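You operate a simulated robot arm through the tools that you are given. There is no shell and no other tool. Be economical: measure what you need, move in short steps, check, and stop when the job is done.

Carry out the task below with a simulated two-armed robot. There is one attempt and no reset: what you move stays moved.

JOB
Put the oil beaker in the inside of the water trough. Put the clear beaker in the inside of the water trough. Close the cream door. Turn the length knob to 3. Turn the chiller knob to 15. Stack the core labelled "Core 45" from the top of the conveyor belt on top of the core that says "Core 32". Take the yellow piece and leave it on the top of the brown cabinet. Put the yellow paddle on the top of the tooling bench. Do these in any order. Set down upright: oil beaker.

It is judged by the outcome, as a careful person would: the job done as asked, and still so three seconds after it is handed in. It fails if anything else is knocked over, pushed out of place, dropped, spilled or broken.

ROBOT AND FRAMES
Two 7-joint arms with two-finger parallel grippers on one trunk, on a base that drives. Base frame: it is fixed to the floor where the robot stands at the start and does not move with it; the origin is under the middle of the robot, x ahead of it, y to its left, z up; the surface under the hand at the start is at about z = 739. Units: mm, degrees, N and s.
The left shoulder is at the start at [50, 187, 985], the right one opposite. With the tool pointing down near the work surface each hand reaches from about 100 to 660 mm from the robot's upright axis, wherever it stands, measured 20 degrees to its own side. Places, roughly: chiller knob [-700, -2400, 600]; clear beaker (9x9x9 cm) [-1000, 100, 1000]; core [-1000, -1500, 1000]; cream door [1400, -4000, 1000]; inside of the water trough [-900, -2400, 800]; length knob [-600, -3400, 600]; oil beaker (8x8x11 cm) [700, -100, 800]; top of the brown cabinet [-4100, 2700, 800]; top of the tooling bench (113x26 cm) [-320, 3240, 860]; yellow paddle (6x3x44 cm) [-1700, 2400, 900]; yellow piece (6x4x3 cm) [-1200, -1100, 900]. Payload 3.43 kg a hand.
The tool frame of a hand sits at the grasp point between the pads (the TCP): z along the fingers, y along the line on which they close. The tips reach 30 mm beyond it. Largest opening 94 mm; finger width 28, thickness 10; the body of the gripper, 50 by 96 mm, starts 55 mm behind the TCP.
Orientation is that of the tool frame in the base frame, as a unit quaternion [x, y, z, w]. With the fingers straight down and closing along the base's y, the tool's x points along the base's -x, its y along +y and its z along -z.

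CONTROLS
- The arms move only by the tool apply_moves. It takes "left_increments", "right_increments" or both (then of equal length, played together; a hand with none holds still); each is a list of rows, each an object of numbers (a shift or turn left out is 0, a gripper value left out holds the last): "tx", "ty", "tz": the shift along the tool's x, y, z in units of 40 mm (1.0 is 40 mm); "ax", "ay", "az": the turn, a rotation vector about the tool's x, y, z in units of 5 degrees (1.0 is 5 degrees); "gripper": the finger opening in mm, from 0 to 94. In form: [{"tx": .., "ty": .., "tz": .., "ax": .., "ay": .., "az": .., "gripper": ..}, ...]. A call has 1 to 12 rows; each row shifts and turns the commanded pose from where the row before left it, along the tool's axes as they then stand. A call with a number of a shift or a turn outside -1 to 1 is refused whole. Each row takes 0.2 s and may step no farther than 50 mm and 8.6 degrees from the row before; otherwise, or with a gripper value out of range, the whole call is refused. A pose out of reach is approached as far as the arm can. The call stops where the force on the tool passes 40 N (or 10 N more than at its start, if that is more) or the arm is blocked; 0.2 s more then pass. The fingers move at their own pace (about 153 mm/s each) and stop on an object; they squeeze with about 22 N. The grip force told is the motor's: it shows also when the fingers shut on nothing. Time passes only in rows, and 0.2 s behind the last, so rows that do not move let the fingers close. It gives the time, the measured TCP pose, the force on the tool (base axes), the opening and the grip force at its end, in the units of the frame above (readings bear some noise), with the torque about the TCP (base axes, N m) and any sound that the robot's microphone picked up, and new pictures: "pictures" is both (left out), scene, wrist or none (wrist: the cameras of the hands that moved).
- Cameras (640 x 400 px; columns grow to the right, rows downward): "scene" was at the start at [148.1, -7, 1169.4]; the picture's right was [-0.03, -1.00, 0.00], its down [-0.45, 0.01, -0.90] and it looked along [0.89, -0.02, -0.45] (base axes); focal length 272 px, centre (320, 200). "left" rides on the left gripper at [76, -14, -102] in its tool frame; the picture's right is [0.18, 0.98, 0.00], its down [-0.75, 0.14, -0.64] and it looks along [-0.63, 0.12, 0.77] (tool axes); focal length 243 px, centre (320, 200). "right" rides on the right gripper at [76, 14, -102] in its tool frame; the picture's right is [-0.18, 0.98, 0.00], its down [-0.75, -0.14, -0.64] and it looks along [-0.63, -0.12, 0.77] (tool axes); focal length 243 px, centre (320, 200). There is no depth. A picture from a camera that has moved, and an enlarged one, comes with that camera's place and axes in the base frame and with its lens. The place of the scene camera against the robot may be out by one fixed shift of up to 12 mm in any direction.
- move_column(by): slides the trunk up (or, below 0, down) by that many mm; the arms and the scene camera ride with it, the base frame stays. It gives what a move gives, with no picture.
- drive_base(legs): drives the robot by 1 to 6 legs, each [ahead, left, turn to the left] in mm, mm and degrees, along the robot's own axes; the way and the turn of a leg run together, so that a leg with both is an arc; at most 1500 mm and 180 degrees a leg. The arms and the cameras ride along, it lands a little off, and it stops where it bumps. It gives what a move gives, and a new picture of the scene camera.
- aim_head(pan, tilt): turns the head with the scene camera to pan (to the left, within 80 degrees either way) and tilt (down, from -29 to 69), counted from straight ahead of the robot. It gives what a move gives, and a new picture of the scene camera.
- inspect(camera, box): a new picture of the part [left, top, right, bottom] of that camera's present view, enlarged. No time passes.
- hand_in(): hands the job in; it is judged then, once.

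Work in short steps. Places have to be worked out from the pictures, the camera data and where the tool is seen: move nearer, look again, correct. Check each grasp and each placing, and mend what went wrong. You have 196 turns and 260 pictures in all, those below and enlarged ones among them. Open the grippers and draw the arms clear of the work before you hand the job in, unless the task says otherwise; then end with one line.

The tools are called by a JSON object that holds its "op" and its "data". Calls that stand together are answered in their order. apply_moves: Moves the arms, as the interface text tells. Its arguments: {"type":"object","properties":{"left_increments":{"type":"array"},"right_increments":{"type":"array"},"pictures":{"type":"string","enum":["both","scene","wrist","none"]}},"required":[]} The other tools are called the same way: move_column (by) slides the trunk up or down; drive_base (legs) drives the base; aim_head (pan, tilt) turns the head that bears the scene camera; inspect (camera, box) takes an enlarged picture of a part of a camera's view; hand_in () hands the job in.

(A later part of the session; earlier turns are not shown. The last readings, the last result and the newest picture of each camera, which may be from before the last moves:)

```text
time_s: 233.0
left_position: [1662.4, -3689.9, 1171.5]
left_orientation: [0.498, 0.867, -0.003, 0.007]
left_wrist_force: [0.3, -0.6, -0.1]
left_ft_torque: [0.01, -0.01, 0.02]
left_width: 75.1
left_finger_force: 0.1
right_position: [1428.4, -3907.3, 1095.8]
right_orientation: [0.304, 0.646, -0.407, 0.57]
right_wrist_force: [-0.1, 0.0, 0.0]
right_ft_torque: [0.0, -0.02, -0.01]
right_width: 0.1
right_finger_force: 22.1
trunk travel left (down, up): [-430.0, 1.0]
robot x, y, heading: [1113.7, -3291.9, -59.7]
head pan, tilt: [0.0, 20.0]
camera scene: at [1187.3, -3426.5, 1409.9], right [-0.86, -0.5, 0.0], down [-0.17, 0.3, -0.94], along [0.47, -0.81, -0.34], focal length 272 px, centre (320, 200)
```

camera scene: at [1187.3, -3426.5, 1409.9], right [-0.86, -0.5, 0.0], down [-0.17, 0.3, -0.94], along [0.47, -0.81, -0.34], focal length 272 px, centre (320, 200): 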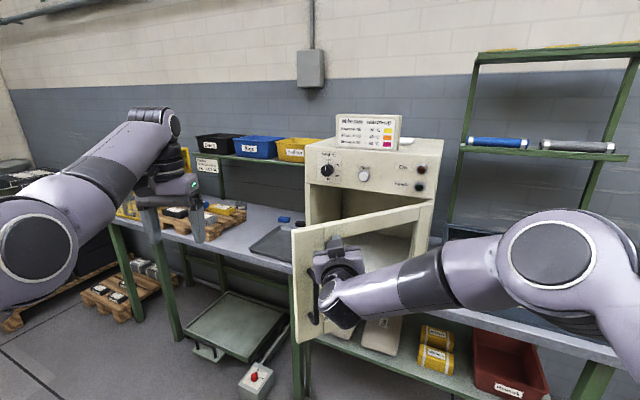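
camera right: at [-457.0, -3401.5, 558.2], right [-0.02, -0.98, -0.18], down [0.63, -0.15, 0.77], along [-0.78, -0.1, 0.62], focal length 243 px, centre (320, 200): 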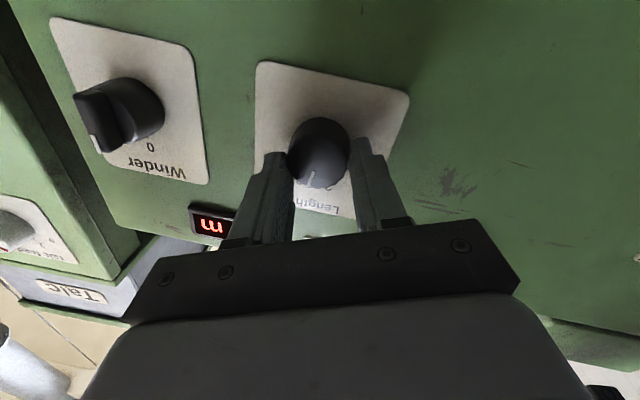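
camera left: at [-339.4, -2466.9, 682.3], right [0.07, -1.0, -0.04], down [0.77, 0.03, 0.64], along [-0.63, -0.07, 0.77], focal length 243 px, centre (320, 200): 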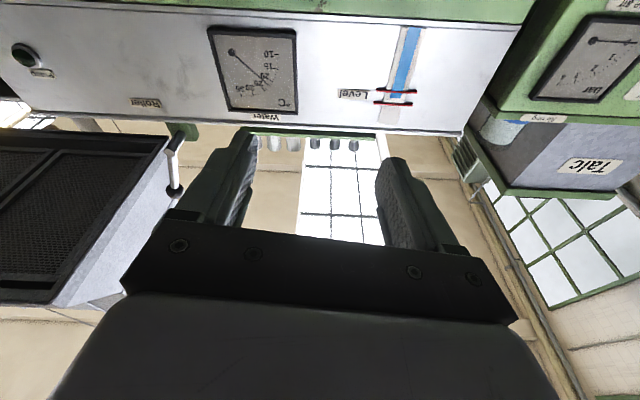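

The tip is beside the stile. Push with the base along +x/-y.

{"op": "drive_base", "data": {"legs": [[112, 74, 0]]}}

```text
time_s: 234.3
left_position: [1782.9, -3747.1, 1170.3]
left_orientation: [0.498, 0.867, -0.004, 0.006]
left_wrist_force: [-0.1, -0.4, 0.0]
left_ft_torque: [0.03, 0.03, 0.05]
left_width: 75.2
left_finger_force: 0.0
right_position: [1546.4, -3966.3, 1095.9]
right_orientation: [0.305, 0.646, -0.407, 0.57]
right_wrist_force: [-0.4, -0.2, -0.5]
right_ft_torque: [0.0, 0.02, 0.01]
right_width: 0.1
right_finger_force: 21.8
trunk travel left (down, up): [-430.0, 1.0]
robot x, y, heading: [1230.9, -3350.6, -59.8]
head pan, tilt: [0.0, 20.0]
camera scene: at [1306.7, -3485.1, 1409.9], right [-0.86, -0.5, 0.0], down [-0.17, 0.3, -0.94], along [0.47, -0.81, -0.34], focal length 272 px, centre (320, 200)
```

scene: 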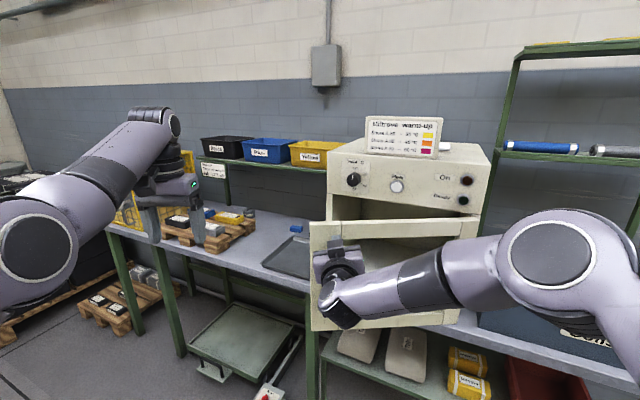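

Door is swinging shut. Continue pushing mostly toward -y.

{"op": "drive_base", "data": {"legs": [[135, -40, 0]]}}

```text
time_s: 235.7
left_position: [1815.7, -3885.6, 1170.9]
left_orientation: [0.498, 0.867, -0.003, 0.008]
left_wrist_force: [0.1, 0.6, -0.5]
left_ft_torque: [0.04, 0.02, -0.01]
left_width: 74.8
left_finger_force: 0.0
right_position: [1581.0, -4103.1, 1096.3]
right_orientation: [0.305, 0.646, -0.407, 0.57]
right_wrist_force: [-0.6, -0.6, 0.4]
right_ft_torque: [0.02, -0.02, 0.01]
right_width: 0.0
right_finger_force: 21.7
trunk travel left (down, up): [-430.0, 1.0]
robot x, y, heading: [1264.7, -3487.2, -59.7]
head pan, tilt: [0.0, 20.0]
camera scene: at [1340.5, -3623.0, 1409.8], right [-0.86, -0.5, 0.0], down [-0.17, 0.3, -0.94], along [0.47, -0.81, -0.34], focal length 272 px, centre (320, 200)
```

scene: 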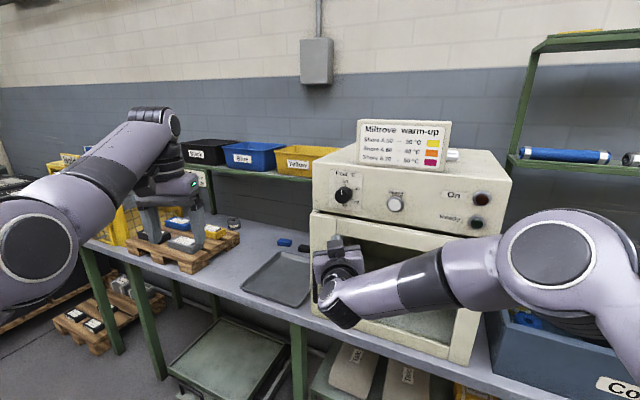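

Almost flush. Push a further ~45 mm toward -y until it seats.

{"op": "drive_base", "data": {"legs": [[40, -22, 0]]}}

{"op": "inspect", "data": {"camera": "scene", "box": [280, 140, 540, 380]}}

```text
time_s: 236.7
left_position: [1817.4, -3925.1, 1169.0]
left_orientation: [0.497, 0.868, -0.002, 0.007]
left_wrist_force: [0.9, 1.3, 0.7]
left_ft_torque: [0.01, 0.0, 0.01]
left_width: 75.1
left_finger_force: 0.0
right_position: [1582.0, -4137.9, 1095.4]
right_orientation: [0.303, 0.646, -0.406, 0.571]
right_wrist_force: [-0.6, -0.8, 0.2]
right_ft_torque: [0.02, 0.01, -0.01]
right_width: 0.0
right_finger_force: 21.9
trunk travel left (down, up): [-430.0, 1.0]
robot x, y, heading: [1266.4, -3526.6, -60.0]
head pan, tilt: [0.0, 20.0]
stopped in leg 1: the force on the tool passed its limit at 90 N (the readings are from after the stop); the commanded pose is now the measured one
camera scene: at [1341.3, -3661.8, 1410.0], right [-0.86, -0.5, 0.0], down [-0.17, 0.3, -0.94], along [0.47, -0.81, -0.34], focal length 272 px, centre (320, 200)
```

scene: 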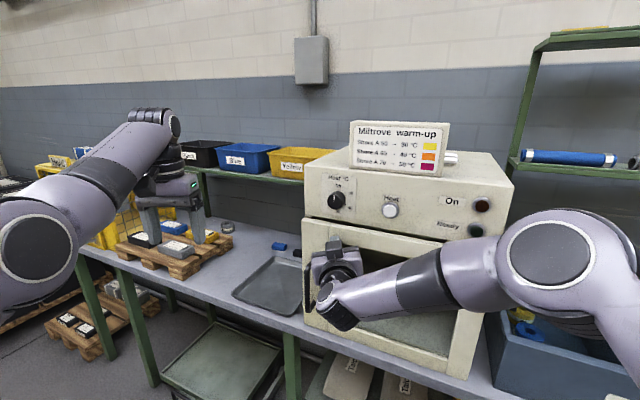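

```text
1.67 times, centred on (410, 260) of scene
camera zoom: at [1341.3, -3661.8, 1410.0], right [-0.86, -0.5, 0.0], down [-0.17, 0.3, -0.94], along [0.47, -0.81, -0.34], focal length 454 px, centre (170, 100)
```

zoom: 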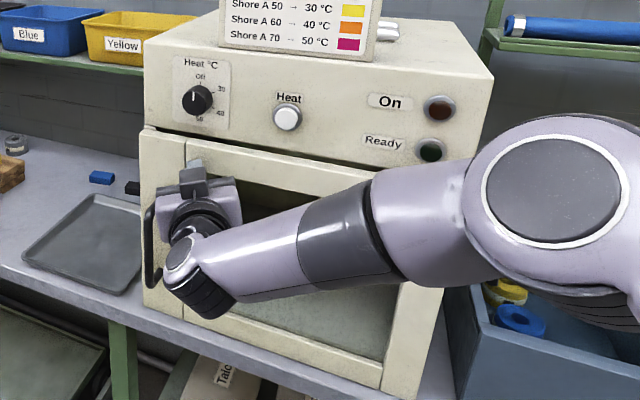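

It seated (90 N stop). Back away and verify the door is flush.

{"op": "drive_base", "data": {"legs": [[-330, 0, 0]]}}

{"op": "inspect", "data": {"camera": "scene", "box": [240, 80, 500, 300]}}

```text
time_s: 238.8
left_position: [1653.4, -3641.2, 1171.0]
left_orientation: [0.497, 0.868, -0.003, 0.006]
left_wrist_force: [-0.2, 0.3, -0.4]
left_ft_torque: [-0.01, 0.01, 0.02]
left_width: 74.9
left_finger_force: 0.0
right_position: [1419.8, -3856.0, 1095.8]
right_orientation: [0.302, 0.646, -0.406, 0.571]
right_wrist_force: [0.7, 1.1, 0.2]
right_ft_torque: [0.03, -0.02, 0.03]
right_width: 0.2
right_finger_force: 21.9
trunk travel left (down, up): [-430.0, 1.0]
robot x, y, heading: [1101.8, -3244.5, -59.7]
head pan, tilt: [0.0, 20.0]
camera scene: at [1176.8, -3379.2, 1410.1], right [-0.86, -0.5, 0.0], down [-0.17, 0.29, -0.94], along [0.47, -0.81, -0.34], focal length 272 px, centre (320, 200)
```

scene: 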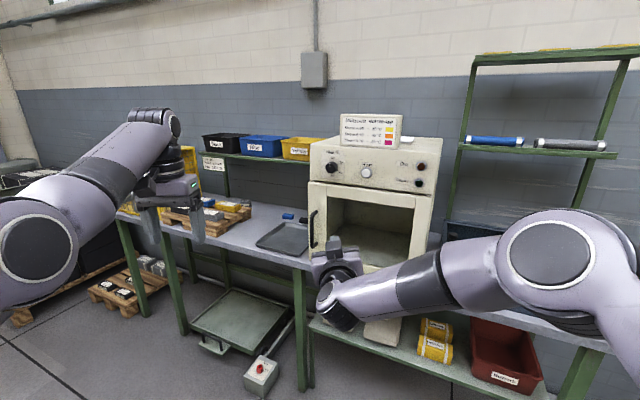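

```text
1.82 times, centred on (370, 190) of scene
camera zoom: at [1176.8, -3379.2, 1410.1], right [-0.86, -0.5, 0.0], down [-0.17, 0.29, -0.94], along [0.47, -0.81, -0.34], focal length 495 px, centre (229, 218)
```

zoom: 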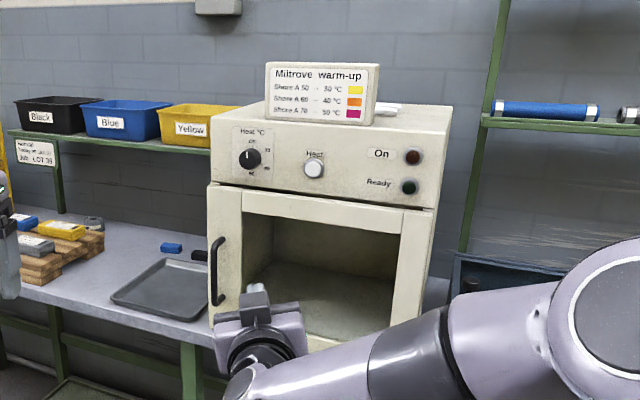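

Door is closed. Now restore the right hand to a tool-down posture and travel back toward the conveyor.

{"op": "apply_moves", "data": {"right_increments": [{"az": 1}, {"az": 1, "gripper": 94}, {"ay": 1}, {"ay": 1}, {"ay": 1}, {"ay": 1}, {"ay": 1}, {"ay": 1}, {"ay": 1}, {"ay": 1}, {"ay": 1}, {"ay": 1}], "pictures": "none"}}

{"op": "apply_moves", "data": {"right_increments": [{"ay": 1}, {"ay": 1}, {"ay": 1}, {"ay": 1}, {"ay": 1}, {"ay": 1}, {"ay": 1}, {"ay": 1}, {}], "pictures": "none"}}

{"op": "drive_base", "data": {"legs": [[0, 0, -120], [850, 0, 0], [0, -1400, 0]]}}

```text
time_s: 241.4
left_position: [1653.0, -3642.5, 1169.3]
left_orientation: [0.497, 0.868, -0.002, 0.007]
left_wrist_force: [0.2, 0.1, -1.6]
left_ft_torque: [-0.02, 0.02, -0.03]
left_width: 75.2
left_finger_force: 0.1
right_position: [1419.9, -3855.6, 1095.6]
right_orientation: [0.474, 0.815, -0.17, 0.286]
right_wrist_force: [0.3, -0.8, -0.3]
right_ft_torque: [0.01, 0.0, 0.01]
right_width: 94.0
right_finger_force: 0.0
trunk travel left (down, up): [-430.0, 1.0]
robot x, y, heading: [1101.4, -3243.5, -59.5]
head pan, tilt: [0.0, 20.0]
```

```text
time_s: 243.4
left_position: [1653.0, -3641.5, 1171.1]
left_orientation: [0.497, 0.868, -0.002, 0.007]
left_wrist_force: [-0.6, 0.2, -0.1]
left_ft_torque: [0.03, 0.02, 0.01]
left_width: 75.2
left_finger_force: 0.1
right_position: [1381.0, -3804.5, 1095.0]
right_orientation: [0.501, 0.862, -0.039, 0.065]
right_wrist_force: [0.0, 0.3, 0.1]
right_ft_torque: [0.01, -0.01, 0.01]
right_width: 94.3
right_finger_force: 0.1
right hand out of reach, approached as far as the arm can: row 2, 3, 4, 5, 6, 7, 8
trunk travel left (down, up): [-430.0, 1.0]
robot x, y, heading: [1101.4, -3245.2, -59.6]
head pan, tilt: [0.0, 20.0]
```

```text
time_s: 264.1
left_position: [-378.3, -2139.9, 1170.2]
left_orientation: [1.0, -0.001, -0.006, 0.002]
left_wrist_force: [0.2, 0.0, -0.6]
left_ft_torque: [0.01, -0.04, 0.02]
left_width: 75.3
left_finger_force: 0.1
right_position: [-380.5, -1821.5, 1095.2]
right_orientation: [0.997, -0.01, -0.077, 0.0]
right_wrist_force: [-0.1, -0.9, 0.2]
right_ft_torque: [-0.02, 0.05, 0.02]
right_width: 94.0
right_finger_force: 0.0
trunk travel left (down, up): [-430.0, 1.0]
robot x, y, heading: [246.0, -1869.4, 179.6]
head pan, tilt: [0.0, 20.0]
stopped in leg 3: the robot was blocked; the commanded pose is now the measured one
camera scene: at [89.5, -1873.1, 1410.0], right [0.01, 1.0, 0.0], down [0.34, 0.0, -0.94], along [-0.94, 0.01, -0.34], focal length 272 px, centre (320, 200)
```

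scene: 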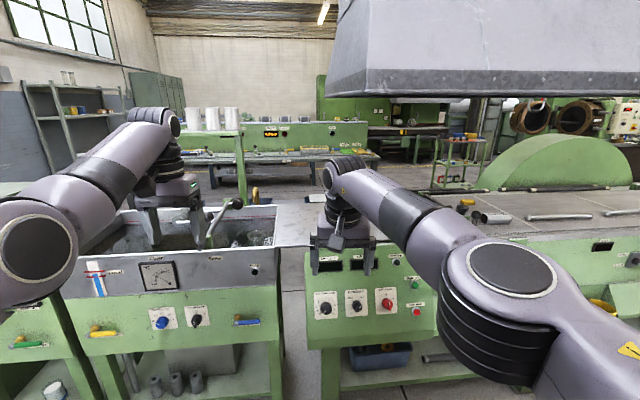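

Bumped something behind on the right (pallet side). Move forward 230 first, then continue strafing to y≈-1500.

{"op": "drive_base", "data": {"legs": [[230, 0, 0], [0, -330, 0]]}}

{"op": "aim_head", "data": {"pan": 0, "tilt": 40}}

```text
time_s: 268.9
left_position: [-607.7, -1807.9, 1169.5]
left_orientation: [1.0, -0.002, -0.007, 0.001]
left_wrist_force: [0.2, 0.2, -0.2]
left_ft_torque: [0.01, 0.0, -0.01]
left_width: 74.8
left_finger_force: 0.2
right_position: [-606.0, -1489.4, 1095.9]
right_orientation: [0.997, -0.011, -0.077, -0.001]
right_wrist_force: [-0.2, -0.9, 0.6]
right_ft_torque: [0.03, 0.04, 0.0]
right_width: 94.1
right_finger_force: 0.0
trunk travel left (down, up): [-430.0, 1.0]
robot x, y, heading: [15.9, -1541.2, 179.6]
head pan, tilt: [0.0, 20.0]
camera scene: at [-138.0, -1540.7, 1410.0], right [0.01, 1.0, 0.0], down [0.34, 0.0, -0.94], along [-0.94, 0.01, -0.34], focal length 272 px, centre (320, 200)
```

scene: 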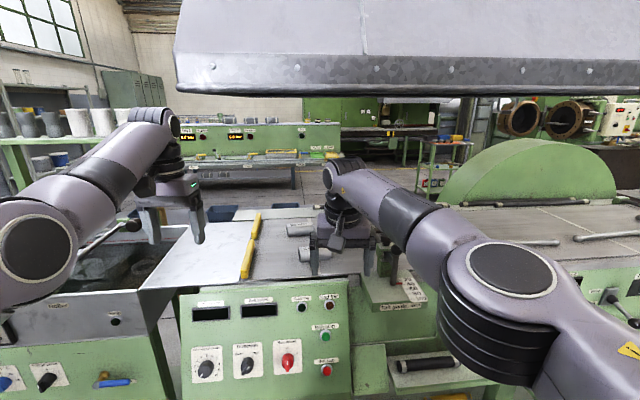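

```text
time_s: 269.7
left_position: [-606.9, -1808.0, 1169.8]
left_orientation: [1.0, -0.003, -0.007, 0.002]
left_wrist_force: [-0.2, 0.6, 0.1]
left_ft_torque: [0.03, 0.0, -0.01]
left_width: 74.9
left_finger_force: 0.1
right_position: [-607.1, -1490.6, 1094.1]
right_orientation: [0.997, -0.01, -0.077, -0.002]
right_wrist_force: [-0.4, 0.3, -0.3]
right_ft_torque: [-0.01, 0.01, 0.01]
right_width: 93.9
right_finger_force: 0.2
trunk travel left (down, up): [-430.0, 1.0]
robot x, y, heading: [14.6, -1535.8, 179.6]
head pan, tilt: [0.0, 40.0]
camera scene: at [-129.9, -1541.0, 1378.6], right [0.01, 1.0, 0.0], down [0.64, -0.01, -0.77], along [-0.77, 0.01, -0.64], focal length 272 px, centre (320, 200)
```

scene: 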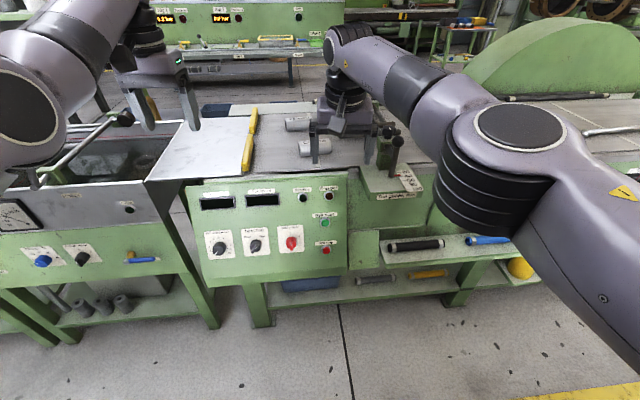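

Zoom on the cores and look with the right wrist camera.

{"op": "inspect", "data": {"camera": "scene", "box": [240, 90, 400, 190]}}

{"op": "inspect", "data": {"camera": "right", "box": [0, 0, 640, 400]}}

```text
4.00 times, centred on (320, 140) of scene
camera zoom: at [-129.9, -1541.0, 1378.6], right [0.01, 1.0, 0.0], down [0.64, -0.01, -0.77], along [-0.77, 0.01, -0.64], focal length 1090 px, centre (320, 440)
```

zoom: 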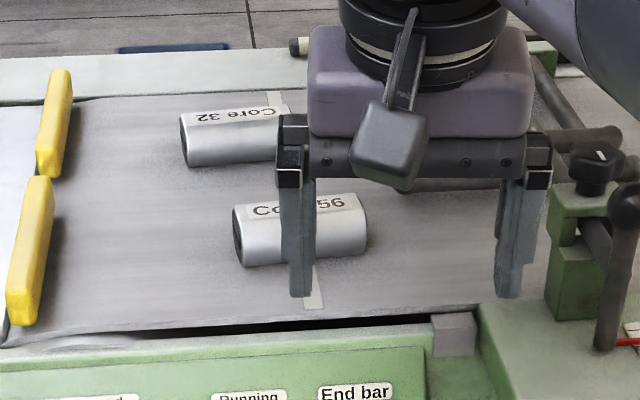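

```text
1.00 times, centred on (320, 200) of right (not enlarged: the box is as wide or as high as the picture)
camera zoom: at [-517.1, -1506.6, 1183.4], right [-0.2, -0.98, 0.03], down [-0.64, 0.15, 0.75], along [-0.74, 0.13, -0.66], focal length 243 px, centre (320, 200)
```

zoom: 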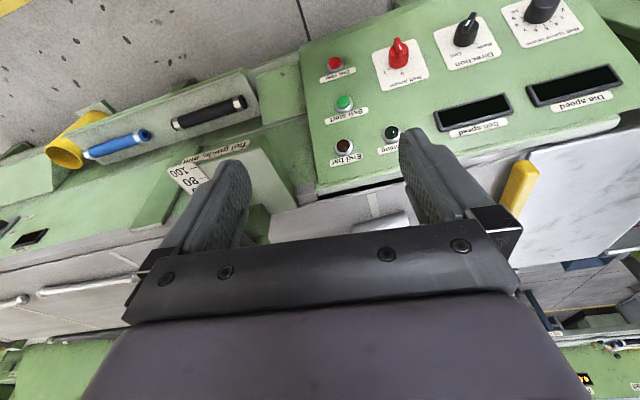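

Cores 32 and 56 are here; Core 45 must be the one near [-990,-1139]. I straighten and raise the right hand, shift it right, and start yawing it 90° to grip across the core.

{"op": "apply_moves", "data": {"right_increments": [{"ay": 1, "ty": -0.7}, {"ay": 0.77, "ty": -0.7}, {"ty": -0.7, "tz": -0.4}, {"ty": -0.7, "tz": -0.4}, {"ty": -0.7, "tz": -0.4}, {"az": 1}, {"az": 1}, {"az": 1}, {"az": 1}, {"az": 1}, {"az": 1}], "pictures": "none"}}

{"op": "apply_moves", "data": {"right_increments": [{"az": 1}, {"az": 1}, {"az": 1}, {"az": 1}, {"az": 1}, {"az": 1}, {"az": 1}, {"az": 1}, {"az": 1}, {"az": 1}, {"az": 1}, {"az": 1}], "pictures": "scene"}}

```text
time_s: 272.1
left_position: [-607.7, -1807.1, 1169.2]
left_orientation: [1.0, -0.003, -0.008, 0.002]
left_wrist_force: [-0.5, 0.2, 0.5]
left_ft_torque: [0.03, 0.01, 0.04]
left_width: 74.8
left_finger_force: 0.0
right_position: [-602.2, -1352.3, 1143.8]
right_orientation: [0.963, -0.27, 0.0, -0.001]
right_wrist_force: [0.3, 0.4, 0.1]
right_ft_torque: [-0.02, -0.03, 0.0]
right_width: 93.8
right_finger_force: 0.0
right hand out of reach, approached as far as the arm can: row 1, 2, 3, 5
trunk travel left (down, up): [-430.0, 1.0]
robot x, y, heading: [15.1, -1540.3, 179.6]
head pan, tilt: [0.0, 40.0]
```

```text
time_s: 274.7
left_position: [-607.0, -1808.2, 1170.1]
left_orientation: [1.0, -0.003, -0.007, 0.002]
left_wrist_force: [0.5, 0.7, -0.1]
left_ft_torque: [0.02, 0.0, 0.01]
left_width: 75.2
left_finger_force: 0.3
right_position: [-601.0, -1351.1, 1144.0]
right_orientation: [-0.699, 0.715, -0.001, 0.003]
right_wrist_force: [-0.4, -0.3, 0.2]
right_ft_torque: [0.0, 0.01, 0.02]
right_width: 93.9
right_finger_force: 0.1
trunk travel left (down, up): [-430.0, 1.0]
robot x, y, heading: [17.5, -1537.6, 179.4]
head pan, tilt: [0.0, 40.0]
camera scene: at [-129.9, -1541.0, 1378.6], right [0.01, 1.0, 0.0], down [0.64, -0.01, -0.77], along [-0.77, 0.01, -0.64], focal length 272 px, centre (320, 200)
```

scene: 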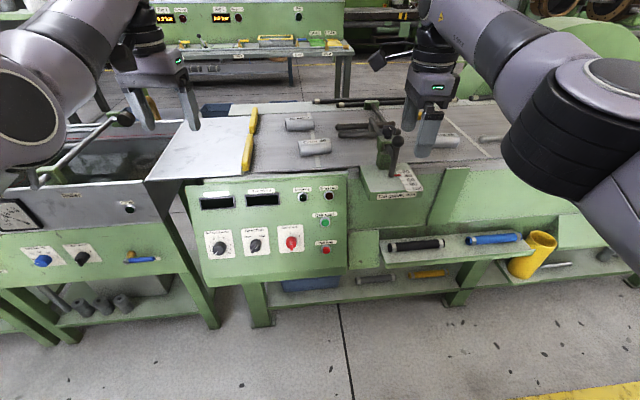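

Yawed. The candidate core is near [-958,-1113]. Strafe right 236, then forward 300, and look with the wrist camera.

{"op": "drive_base", "data": {"legs": [[0, -236, 0], [310, 0, 0]]}}

{"op": "inspect", "data": {"camera": "right", "box": [0, 0, 640, 400]}}

```text
time_s: 279.1
left_position: [-914.9, -1566.4, 1170.1]
left_orientation: [1.0, -0.003, -0.006, 0.002]
left_wrist_force: [0.8, -0.5, 0.1]
left_ft_torque: [0.01, -0.03, 0.0]
left_width: 75.1
left_finger_force: 0.0
right_position: [-908.2, -1111.1, 1143.7]
right_orientation: [-0.699, 0.715, 0.0, 0.002]
right_wrist_force: [-0.3, 0.3, 0.1]
right_ft_torque: [0.01, 0.04, -0.01]
right_width: 93.9
right_finger_force: 0.0
trunk travel left (down, up): [-430.0, 1.0]
robot x, y, heading: [-291.9, -1298.8, 179.6]
head pan, tilt: [0.0, 40.0]
camera scene: at [-436.6, -1300.7, 1378.5], right [0.01, 1.0, 0.0], down [0.64, -0.01, -0.77], along [-0.77, 0.01, -0.64], focal length 272 px, centre (320, 200)
```

scene: 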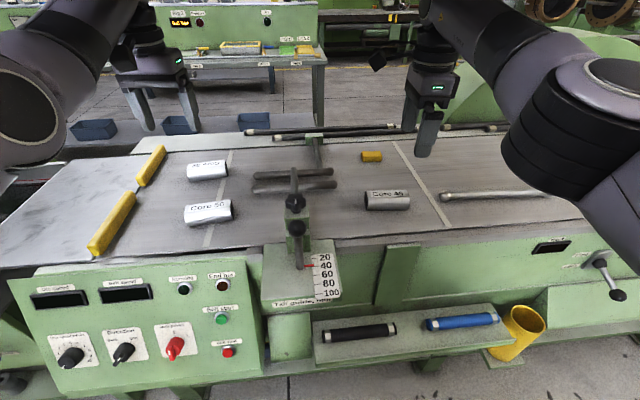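

```text
1.00 times, centred on (320, 200) of right (not enlarged: the box is as wide or as high as the picture)
camera zoom: at [-925.2, -1187.6, 1244.8], right [-0.98, 0.21, 0.0], down [0.16, 0.75, 0.64], along [0.13, 0.63, -0.77], focal length 243 px, centre (320, 200)
```

zoom: 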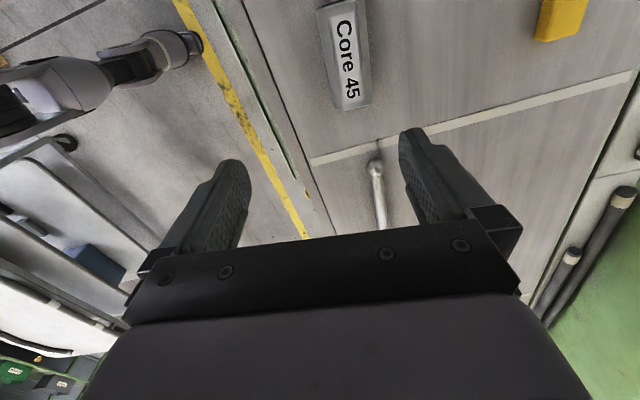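

That is Core 45, centre ≈[-942,-1131], top ≈ z 962. Move above it and descend partway for a check.

{"op": "apply_moves", "data": {"right_increments": [{"ty": 0.85, "tx": 0.5}, {"tz": 0.8}, {"tz": 0.8}, {"tz": 0.8}, {}]}}

```text
time_s: 280.3
left_position: [-914.0, -1567.4, 1170.8]
left_orientation: [1.0, -0.003, -0.007, 0.002]
left_wrist_force: [0.2, -0.2, -0.5]
left_ft_torque: [0.0, -0.01, 0.0]
left_width: 75.1
left_finger_force: 0.0
right_position: [-919.8, -1116.5, 1046.2]
right_orientation: [-0.699, 0.715, -0.001, 0.002]
right_wrist_force: [-0.4, 0.2, -0.4]
right_ft_torque: [0.0, -0.02, 0.01]
right_width: 93.9
right_finger_force: 0.0
right hand out of reach, approached as far as the arm can: row 1, 2, 3
trunk travel left (down, up): [-430.0, 1.0]
robot x, y, heading: [-289.5, -1297.6, 179.3]
head pan, tilt: [0.0, 40.0]
camera scene: at [-435.7, -1300.7, 1378.6], right [0.01, 1.0, 0.0], down [0.64, -0.01, -0.77], along [-0.77, 0.01, -0.64], focal length 272 px, centre (320, 200)
camera right: at [-935.7, -1192.1, 1148.8], right [-0.98, 0.21, 0.0], down [0.16, 0.75, 0.64], along [0.13, 0.63, -0.77], focal length 243 px, centre (320, 200)
```

scene: 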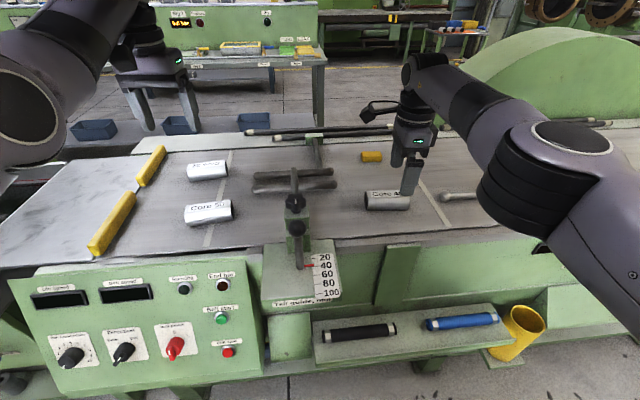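
right: 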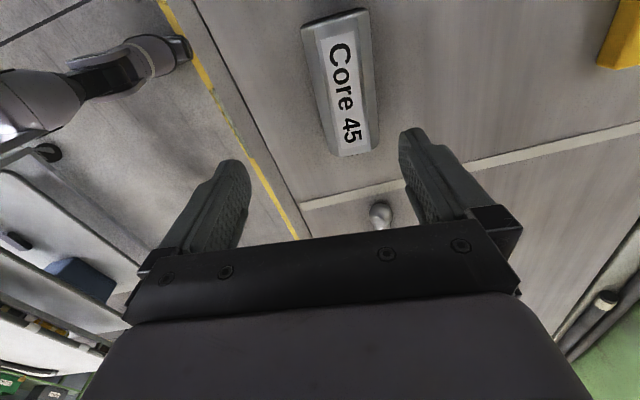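

Arm near its limit; drive 70 ahead and 14 left, pulling the hand back to stay over the core.

{"op": "drive_base", "data": {"legs": [[70, 14, 0]]}}

{"op": "apply_moves", "data": {"right_increments": [{"ty": -0.6}, {"ty": -0.6}, {}], "pictures": "wrist"}}

```text
time_s: 281.3
left_position: [-983.6, -1581.2, 1169.2]
left_orientation: [1.0, -0.003, -0.006, 0.002]
left_wrist_force: [-0.6, -0.2, 1.0]
left_ft_torque: [-0.01, 0.04, -0.04]
left_width: 75.0
left_finger_force: 0.0
right_position: [-989.8, -1129.0, 1047.5]
right_orientation: [-0.699, 0.715, -0.002, 0.002]
right_wrist_force: [-0.3, 1.0, -1.3]
right_ft_torque: [0.0, -0.01, -0.02]
right_width: 94.1
right_finger_force: 0.1
trunk travel left (down, up): [-430.0, 1.0]
robot x, y, heading: [-361.5, -1307.5, 179.4]
head pan, tilt: [0.0, 40.0]
camera scene: at [-506.8, -1314.1, 1378.4], right [0.01, 1.0, 0.0], down [0.64, -0.01, -0.77], along [-0.77, 0.01, -0.64], focal length 272 px, centre (320, 200)
```

scene: 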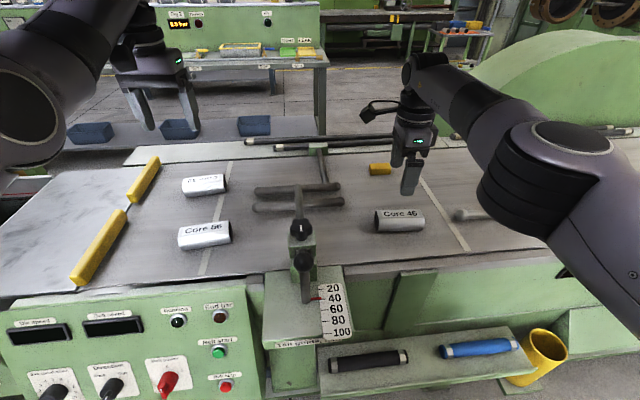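

```text
time_s: 282.1
left_position: [-982.8, -1580.0, 1169.1]
left_orientation: [1.0, -0.003, -0.007, 0.001]
left_wrist_force: [-0.2, 0.1, 0.8]
left_ft_torque: [0.02, -0.01, -0.02]
left_width: 74.9
left_finger_force: 0.2
right_position: [-989.1, -1128.6, 1047.0]
right_orientation: [-0.699, 0.715, -0.001, 0.002]
right_wrist_force: [0.1, 0.7, -0.5]
right_ft_torque: [0.02, -0.02, 0.01]
right_width: 93.9
right_finger_force: 0.1
right hand out of reach, approached as far as the arm can: row 1, 2
trunk travel left (down, up): [-430.0, 1.0]
robot x, y, heading: [-359.1, -1309.4, 179.5]
head pan, tilt: [0.0, 40.0]
camera right: at [-1005.9, -1205.4, 1149.0], right [-0.98, 0.21, 0.0], down [0.16, 0.75, 0.64], along [0.13, 0.63, -0.77], focal length 243 px, centre (320, 200)
```

right: 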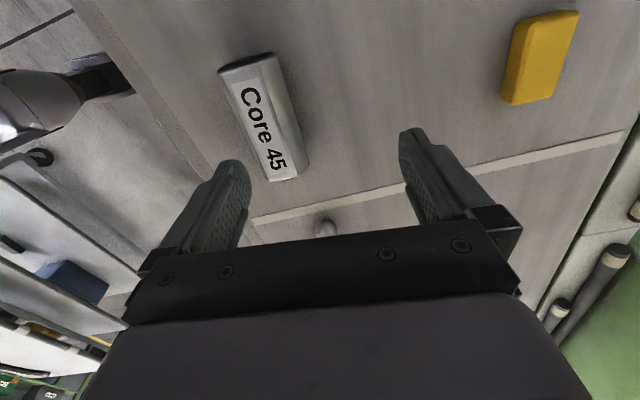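

The arm resists folding, so use the base: back 47 mm. Then descend.

{"op": "drive_base", "data": {"legs": [[-46, 3, 0]]}}

{"op": "apply_moves", "data": {"right_increments": [{"tz": 0.8}, {"tz": 0.4}, {}], "pictures": "wrist"}}

```text
time_s: 283.0
left_position: [-936.2, -1582.7, 1171.1]
left_orientation: [1.0, -0.003, -0.008, 0.002]
left_wrist_force: [0.2, -1.4, -0.5]
left_ft_torque: [-0.03, 0.0, 0.04]
left_width: 74.9
left_finger_force: 0.0
right_position: [-942.8, -1131.7, 1049.1]
right_orientation: [-0.699, 0.715, 0.0, 0.001]
right_wrist_force: [0.8, -0.6, 0.7]
right_ft_torque: [-0.01, 0.0, 0.04]
right_width: 94.1
right_finger_force: 0.0
trunk travel left (down, up): [-430.0, 1.0]
robot x, y, heading: [-315.9, -1311.2, 179.4]
head pan, tilt: [0.0, 40.0]
camera scene: at [-459.0, -1317.4, 1378.8], right [0.01, 1.0, 0.0], down [0.64, -0.01, -0.77], along [-0.77, 0.01, -0.64], focal length 272 px, centre (320, 200)
```

scene: 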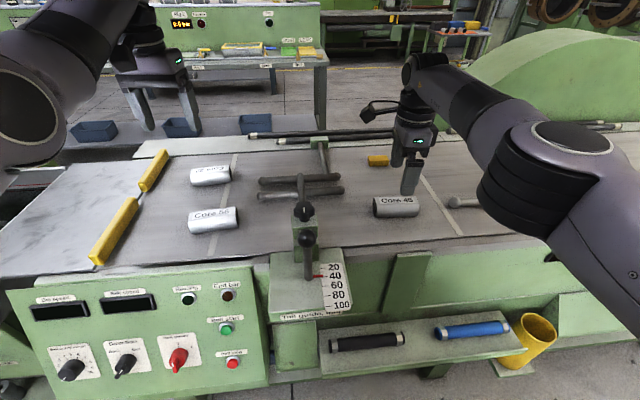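

```text
time_s: 283.8
left_position: [-937.9, -1583.0, 1169.8]
left_orientation: [1.0, -0.002, -0.006, 0.002]
left_wrist_force: [0.6, 0.2, 0.1]
left_ft_torque: [0.03, 0.02, 0.01]
left_width: 75.0
left_finger_force: 0.1
right_position: [-942.9, -1133.2, 998.6]
right_orientation: [-0.699, 0.715, -0.001, 0.002]
right_wrist_force: [-1.7, -0.3, 0.4]
right_ft_torque: [-0.02, -0.04, 0.0]
right_width: 93.8
right_finger_force: 0.1
trunk travel left (down, up): [-430.0, 1.0]
robot x, y, heading: [-313.9, -1317.9, 179.2]
head pan, tilt: [0.0, 40.0]
camera right: at [-960.0, -1209.4, 1100.1], right [-0.98, 0.21, 0.0], down [0.16, 0.75, 0.64], along [0.14, 0.63, -0.77], focal length 243 px, centre (320, 200)
```

right: 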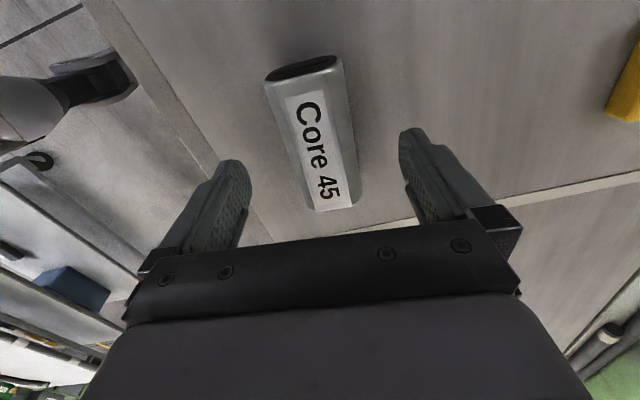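

Centred. Descend 43 mm and grip.

{"op": "apply_moves", "data": {"right_increments": [{"tz": 0.5}, {"tz": 0.4}, {"tz": 0.18}, {}, {"gripper": 30}, {}, {}], "pictures": "wrist"}}

```text
time_s: 285.4
left_position: [-937.3, -1583.5, 1170.3]
left_orientation: [1.0, -0.002, -0.007, 0.002]
left_wrist_force: [0.2, 0.1, 0.2]
left_ft_torque: [-0.02, 0.02, -0.01]
left_width: 75.1
left_finger_force: 0.0
right_position: [-940.9, -1132.1, 956.6]
right_orientation: [-0.699, 0.715, -0.001, 0.002]
right_wrist_force: [-0.8, 1.5, 1.3]
right_ft_torque: [-0.02, -0.05, 0.21]
right_width: 48.5
right_finger_force: 22.7
trunk travel left (down, up): [-430.0, 1.0]
robot x, y, heading: [-314.3, -1313.4, 179.4]
head pan, tilt: [0.0, 40.0]
camera right: at [-957.3, -1208.0, 1057.5], right [-0.98, 0.21, 0.0], down [0.16, 0.75, 0.64], along [0.13, 0.63, -0.77], focal length 243 px, centre (320, 200)
```

right: 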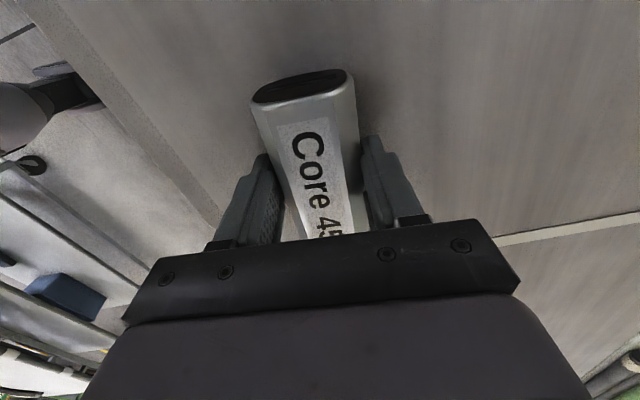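

Core 45 gripped (48.5 mm). Lift 190 mm and check it.

{"op": "apply_moves", "data": {"right_increments": [{"tz": -0.4}, {"tz": -0.8}, {"tz": -0.9}, {"tz": -0.9}, {"tz": -0.9}, {"tz": -0.8}, {}], "pictures": "wrist"}}

{"op": "drive_base", "data": {"legs": [[0, 475, 0], [60, 0, 0]]}}

```text
time_s: 287.0
left_position: [-938.6, -1582.3, 1170.0]
left_orientation: [1.0, -0.004, -0.006, 0.003]
left_wrist_force: [-0.1, 0.1, 0.3]
left_ft_torque: [-0.04, -0.01, 0.0]
left_width: 75.0
left_finger_force: 0.2
right_position: [-933.9, -1130.1, 1141.2]
right_orientation: [-0.699, 0.715, -0.002, 0.002]
right_wrist_force: [0.6, 0.1, -3.8]
right_ft_torque: [-0.08, 0.0, -0.09]
right_width: 48.2
right_finger_force: 22.1
right hand out of reach, approached as far as the arm can: row 5
trunk travel left (down, up): [-430.0, 1.0]
robot x, y, heading: [-316.0, -1316.1, 179.5]
head pan, tilt: [0.0, 40.0]
camera right: at [-950.3, -1205.9, 1242.7], right [-0.98, 0.21, 0.0], down [0.16, 0.75, 0.64], along [0.14, 0.63, -0.77], focal length 243 px, centre (320, 200)
```

right: 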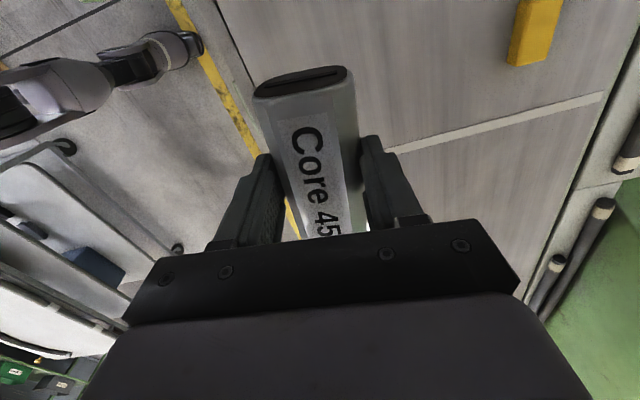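

```text
time_s: 292.3
left_position: [-1002.1, -2058.8, 1169.2]
left_orientation: [1.0, -0.002, -0.006, 0.001]
left_wrist_force: [-0.8, 0.2, -0.8]
left_ft_torque: [-0.01, -0.02, -0.01]
left_width: 75.0
left_finger_force: 0.0
right_position: [-999.4, -1606.2, 1141.2]
right_orientation: [-0.7, 0.714, -0.001, 0.002]
right_wrist_force: [-0.2, 0.9, -4.1]
right_ft_torque: [-0.01, 0.02, 0.02]
right_width: 48.6
right_finger_force: 22.1
trunk travel left (down, up): [-430.0, 1.0]
robot x, y, heading: [-378.8, -1791.9, 179.6]
head pan, tilt: [0.0, 40.0]
camera scene: at [-525.4, -1792.2, 1378.4], right [0.01, 1.0, 0.0], down [0.64, 0.0, -0.77], along [-0.77, 0.01, -0.64], focal length 272 px, centre (320, 200)
```

scene: 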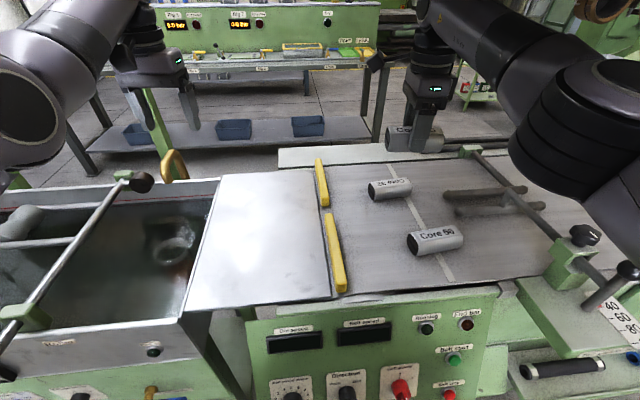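

Over the Core 32 region. Look with the wrist camera and zoom on Core 32.

{"op": "inspect", "data": {"camera": "right", "box": [0, 0, 640, 400]}}

{"op": "inspect", "data": {"camera": "scene", "box": [340, 120, 500, 270]}}

```text
1.00 times, centred on (320, 200) of right (not enlarged: the box is as wide or as high as the picture)
camera zoom: at [-1014.7, -1683.0, 1242.2], right [-0.98, 0.2, 0.0], down [0.15, 0.75, 0.64], along [0.13, 0.63, -0.77], focal length 243 px, centre (320, 200)
```

zoom: 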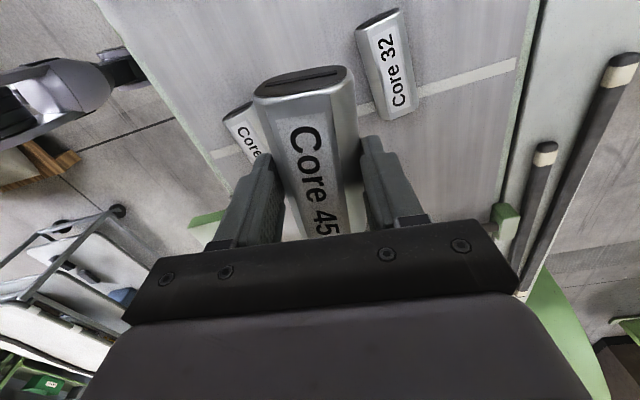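

```text
2.67 times, centred on (420, 195) of scene
camera zoom: at [-525.4, -1792.2, 1378.4], right [0.01, 1.0, 0.0], down [0.64, 0.0, -0.77], along [-0.77, 0.01, -0.64], focal length 727 px, centre (53, 213)
```

zoom: 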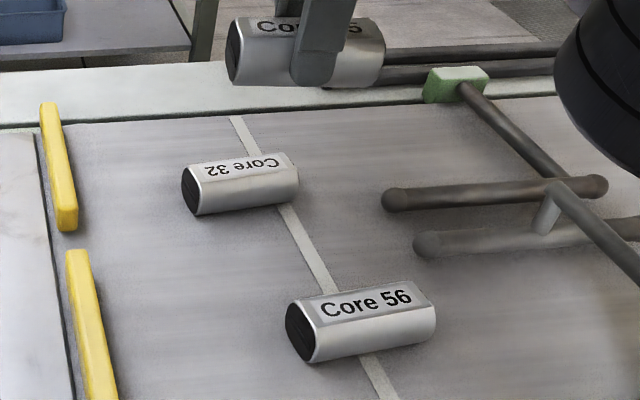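

Core 32 centre ≈[-1079,-1604], yaw ≈12°. Rotate the held core to match and try extending the arm 60 mm.

{"op": "apply_moves", "data": {"right_increments": [{"az": -0.9}, {"az": -0.9}, {"az": -0.84}, {"ty": 0.5}, {"ty": 0.5}, {"ty": 0.5}, {}], "pictures": "scene"}}

```text
time_s: 293.9
left_position: [-1000.6, -2059.4, 1169.6]
left_orientation: [1.0, -0.002, -0.007, 0.003]
left_wrist_force: [-0.5, -1.1, -0.3]
left_ft_torque: [0.02, 0.01, -0.01]
left_width: 75.2
left_finger_force: 0.1
right_position: [-998.2, -1604.1, 1138.4]
right_orientation: [0.777, -0.629, 0.001, -0.001]
right_wrist_force: [-0.1, 0.1, -3.1]
right_ft_torque: [-0.04, 0.01, -0.03]
right_width: 48.5
right_finger_force: 21.6
right hand out of reach, approached as far as the arm can: row 4, 5, 6
trunk travel left (down, up): [-430.0, 1.0]
robot x, y, heading: [-380.7, -1787.2, 179.8]
head pan, tilt: [0.0, 40.0]
camera scene: at [-524.3, -1792.1, 1378.5], right [0.01, 1.0, 0.0], down [0.64, 0.0, -0.77], along [-0.77, 0.01, -0.64], focal length 272 px, centre (320, 200)
```

scene: 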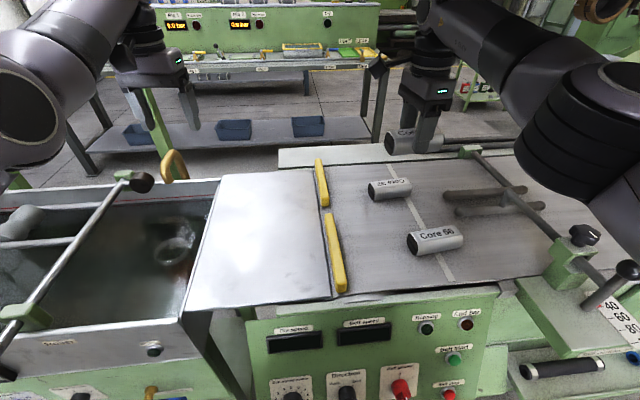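

It's at maximum reach at this height; lower 80 mm (still above the cores) and then extend.

{"op": "apply_moves", "data": {"right_increments": [{"tz": 0.7}, {"tz": 0.7}, {"tz": 0.6}, {"ty": 0.5, "tx": 0.1}, {"ty": 0.5, "tx": 0.1}, {"ty": 0.5, "tx": 0.1}, {"ty": 0.5, "tx": 0.1}, {}], "pictures": "wrist"}}

```text
time_s: 295.7
left_position: [-1001.9, -2059.1, 1171.8]
left_orientation: [1.0, -0.002, -0.007, 0.002]
left_wrist_force: [0.4, -0.4, 0.7]
left_ft_torque: [-0.01, 0.0, -0.01]
left_width: 75.2
left_finger_force: 0.0
right_position: [-1005.7, -1619.3, 1057.4]
right_orientation: [0.777, -0.63, 0.001, -0.002]
right_wrist_force: [0.3, -0.1, -3.6]
right_ft_torque: [0.0, 0.01, 0.02]
right_width: 48.4
right_finger_force: 22.3
right hand out of reach, approached as far as the arm can: row 4, 5, 6, 7
trunk travel left (down, up): [-430.0, 1.0]
robot x, y, heading: [-378.1, -1785.6, 179.7]
head pan, tilt: [0.0, 40.0]
camera right: at [-1004.2, -1697.8, 1158.4], right [-1.0, -0.02, 0.0], down [-0.02, 0.77, 0.64], along [-0.01, 0.64, -0.77], focal length 243 px, centre (320, 200)
```

right: 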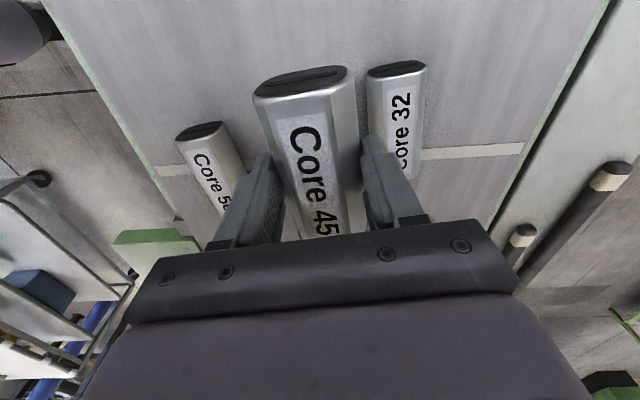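

Reach is exhausted; use the base: ahead 68, right 13.

{"op": "drive_base", "data": {"legs": [[68, -13, 0]]}}

{"op": "inspect", "data": {"camera": "right", "box": [0, 0, 640, 400]}}

```text
time_s: 296.6
left_position: [-1028.8, -2052.1, 1176.2]
left_orientation: [1.0, -0.003, -0.012, 0.002]
left_wrist_force: [0.6, 0.1, -0.2]
left_ft_torque: [0.0, 0.02, 0.01]
left_width: 75.2
left_finger_force: 0.0
right_position: [-1036.2, -1612.8, 1063.0]
right_orientation: [0.777, -0.63, -0.004, -0.002]
right_wrist_force: [-0.4, -0.7, -4.1]
right_ft_torque: [-0.05, 0.0, 0.02]
right_width: 48.4
right_finger_force: 22.3
trunk travel left (down, up): [-430.0, 1.0]
robot x, y, heading: [-422.4, -1784.7, 179.6]
head pan, tilt: [0.0, 40.0]
stopped in leg 1: the robot was blocked; the commanded pose is now the measured one
camera scene: at [-550.4, -1786.6, 1379.2], right [0.01, 1.0, 0.0], down [0.64, 0.0, -0.77], along [-0.77, 0.01, -0.64], focal length 272 px, centre (320, 200)
```

scene: 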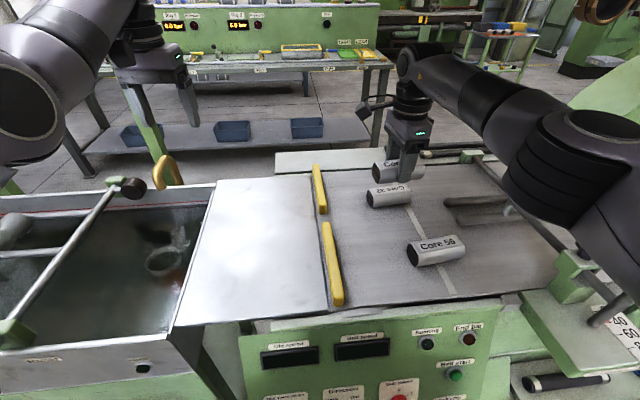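

```text
1.00 times, centred on (320, 200) of right (not enlarged: the box is as wide or as high as the picture)
camera zoom: at [-1033.6, -1690.5, 1164.2], right [-1.0, -0.02, 0.01], down [-0.01, 0.76, 0.65], along [-0.02, 0.65, -0.76], focal length 243 px, centre (320, 200)
```

zoom: 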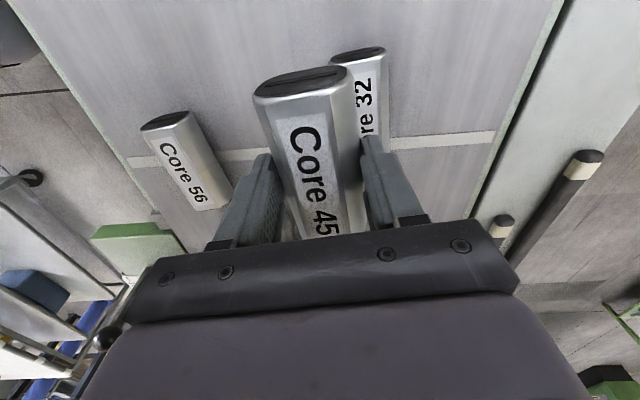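

Blocked at x≈-422, 38 mm short. I'll approach from a rotated heading (≈206°) at y≈-1490 where there's no leg in front. Raise the core, back off, shift right and rotate.

{"op": "apply_moves", "data": {"right_increments": [{"tz": -0.7}, {"tz": -0.7}, {"tz": -0.6}, {}], "pictures": "none"}}

{"op": "drive_base", "data": {"legs": [[-150, 0, 0], [0, -295, 0], [0, 0, 26]]}}

```text
time_s: 297.6
left_position: [-1031.1, -2052.2, 1177.2]
left_orientation: [1.0, -0.002, -0.012, 0.001]
left_wrist_force: [-0.4, -0.3, -0.6]
left_ft_torque: [-0.02, 0.02, -0.01]
left_width: 74.9
left_finger_force: 0.1
right_position: [-1027.7, -1611.4, 1144.7]
right_orientation: [0.776, -0.63, -0.005, 0.0]
right_wrist_force: [0.2, 0.4, -4.4]
right_ft_torque: [-0.02, -0.01, 0.0]
right_width: 48.4
right_finger_force: 22.0
right hand out of reach, approached as far as the arm can: row 2, 3
trunk travel left (down, up): [-430.0, 1.0]
robot x, y, heading: [-419.4, -1779.9, 179.7]
head pan, tilt: [0.0, 40.0]
```

```text
time_s: 303.1
left_position: [-709.2, -2004.3, 1167.9]
left_orientation: [0.975, 0.224, -0.004, 0.004]
left_wrist_force: [-0.3, -0.3, -0.7]
left_ft_torque: [0.02, 0.01, 0.01]
left_width: 75.2
left_finger_force: 0.2
right_position: [-898.5, -1605.4, 1135.0]
right_orientation: [0.899, -0.439, 0.001, -0.003]
right_wrist_force: [0.6, 0.0, -4.1]
right_ft_torque: [0.03, -0.01, 0.01]
right_width: 48.3
right_finger_force: 21.9
trunk travel left (down, up): [-430.0, 1.0]
robot x, y, heading: [-269.0, -1486.2, -154.4]
head pan, tilt: [0.0, 40.0]
camera scene: at [-399.3, -1554.6, 1378.5], right [-0.43, 0.9, 0.0], down [0.58, 0.28, -0.77], along [-0.69, -0.33, -0.64], focal length 272 px, centre (320, 200)
```

scene: 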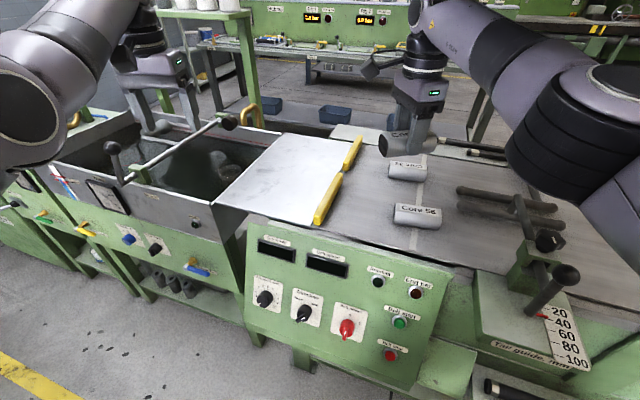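

Rotate the core back +25° about vertical to match Core 32's yaw, then drive ahead 160 / right 76.

{"op": "apply_moves", "data": {"right_increments": [{"az": 1}, {"az": 1}, {"az": 1}, {"az": 1}, {"az": 0.95}, {}], "pictures": "none"}}

{"op": "drive_base", "data": {"legs": [[155, -74, 0]]}}

{"op": "inspect", "data": {"camera": "right", "box": [0, 0, 640, 400]}}

```text
time_s: 304.5
left_position: [-709.4, -2003.7, 1168.2]
left_orientation: [0.975, 0.223, -0.005, 0.003]
left_wrist_force: [-0.5, 0.1, 0.8]
left_ft_torque: [0.0, -0.04, -0.03]
left_width: 75.0
left_finger_force: 0.0
right_position: [-897.8, -1605.3, 1134.0]
right_orientation: [0.783, -0.622, 0.001, -0.003]
right_wrist_force: [0.1, 0.5, -3.8]
right_ft_torque: [-0.01, 0.02, 0.04]
right_width: 48.4
right_finger_force: 21.9
trunk travel left (down, up): [-430.0, 1.0]
robot x, y, heading: [-266.6, -1487.1, -154.6]
head pan, tilt: [0.0, 40.0]
```

```text
time_s: 305.9
left_position: [-846.2, -2007.3, 1171.8]
left_orientation: [0.975, 0.223, -0.009, 0.001]
left_wrist_force: [-0.2, -0.4, 0.6]
left_ft_torque: [-0.01, 0.04, 0.0]
left_width: 75.3
left_finger_force: 0.0
right_position: [-1035.1, -1607.7, 1139.2]
right_orientation: [0.784, -0.621, -0.006, -0.002]
right_wrist_force: [-0.5, 0.0, -4.3]
right_ft_torque: [0.01, 0.02, 0.01]
right_width: 48.3
right_finger_force: 21.8
trunk travel left (down, up): [-430.0, 1.0]
robot x, y, heading: [-416.6, -1491.2, -154.5]
head pan, tilt: [0.0, 40.0]
stopped in leg 1: the robot was blocked; the commanded pose is now the measured one
camera scene: at [-534.1, -1555.9, 1378.1], right [-0.41, 0.91, 0.01], down [0.59, 0.27, -0.76], along [-0.69, -0.31, -0.65], focal length 272 px, centre (320, 200)
```

scene: 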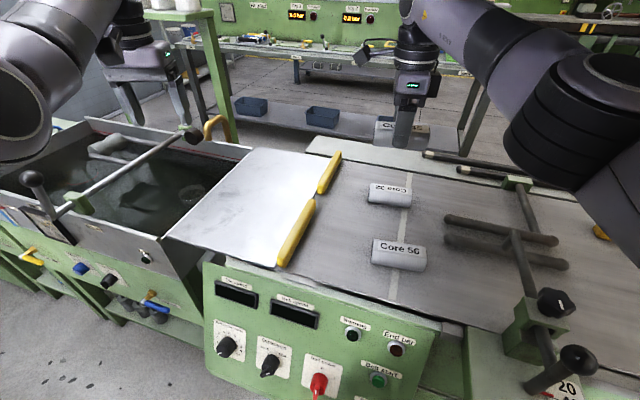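

```text
1.00 times, centred on (320, 200) of right (not enlarged: the box is as wide or as high as the picture)
camera zoom: at [-1031.9, -1686.5, 1241.2], right [-1.0, -0.04, 0.01], down [-0.03, 0.76, 0.65], along [-0.03, 0.65, -0.76], focal length 243 px, centre (320, 200)
```

zoom: 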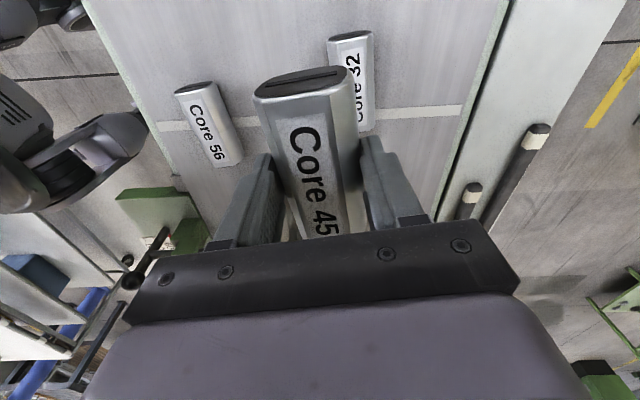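

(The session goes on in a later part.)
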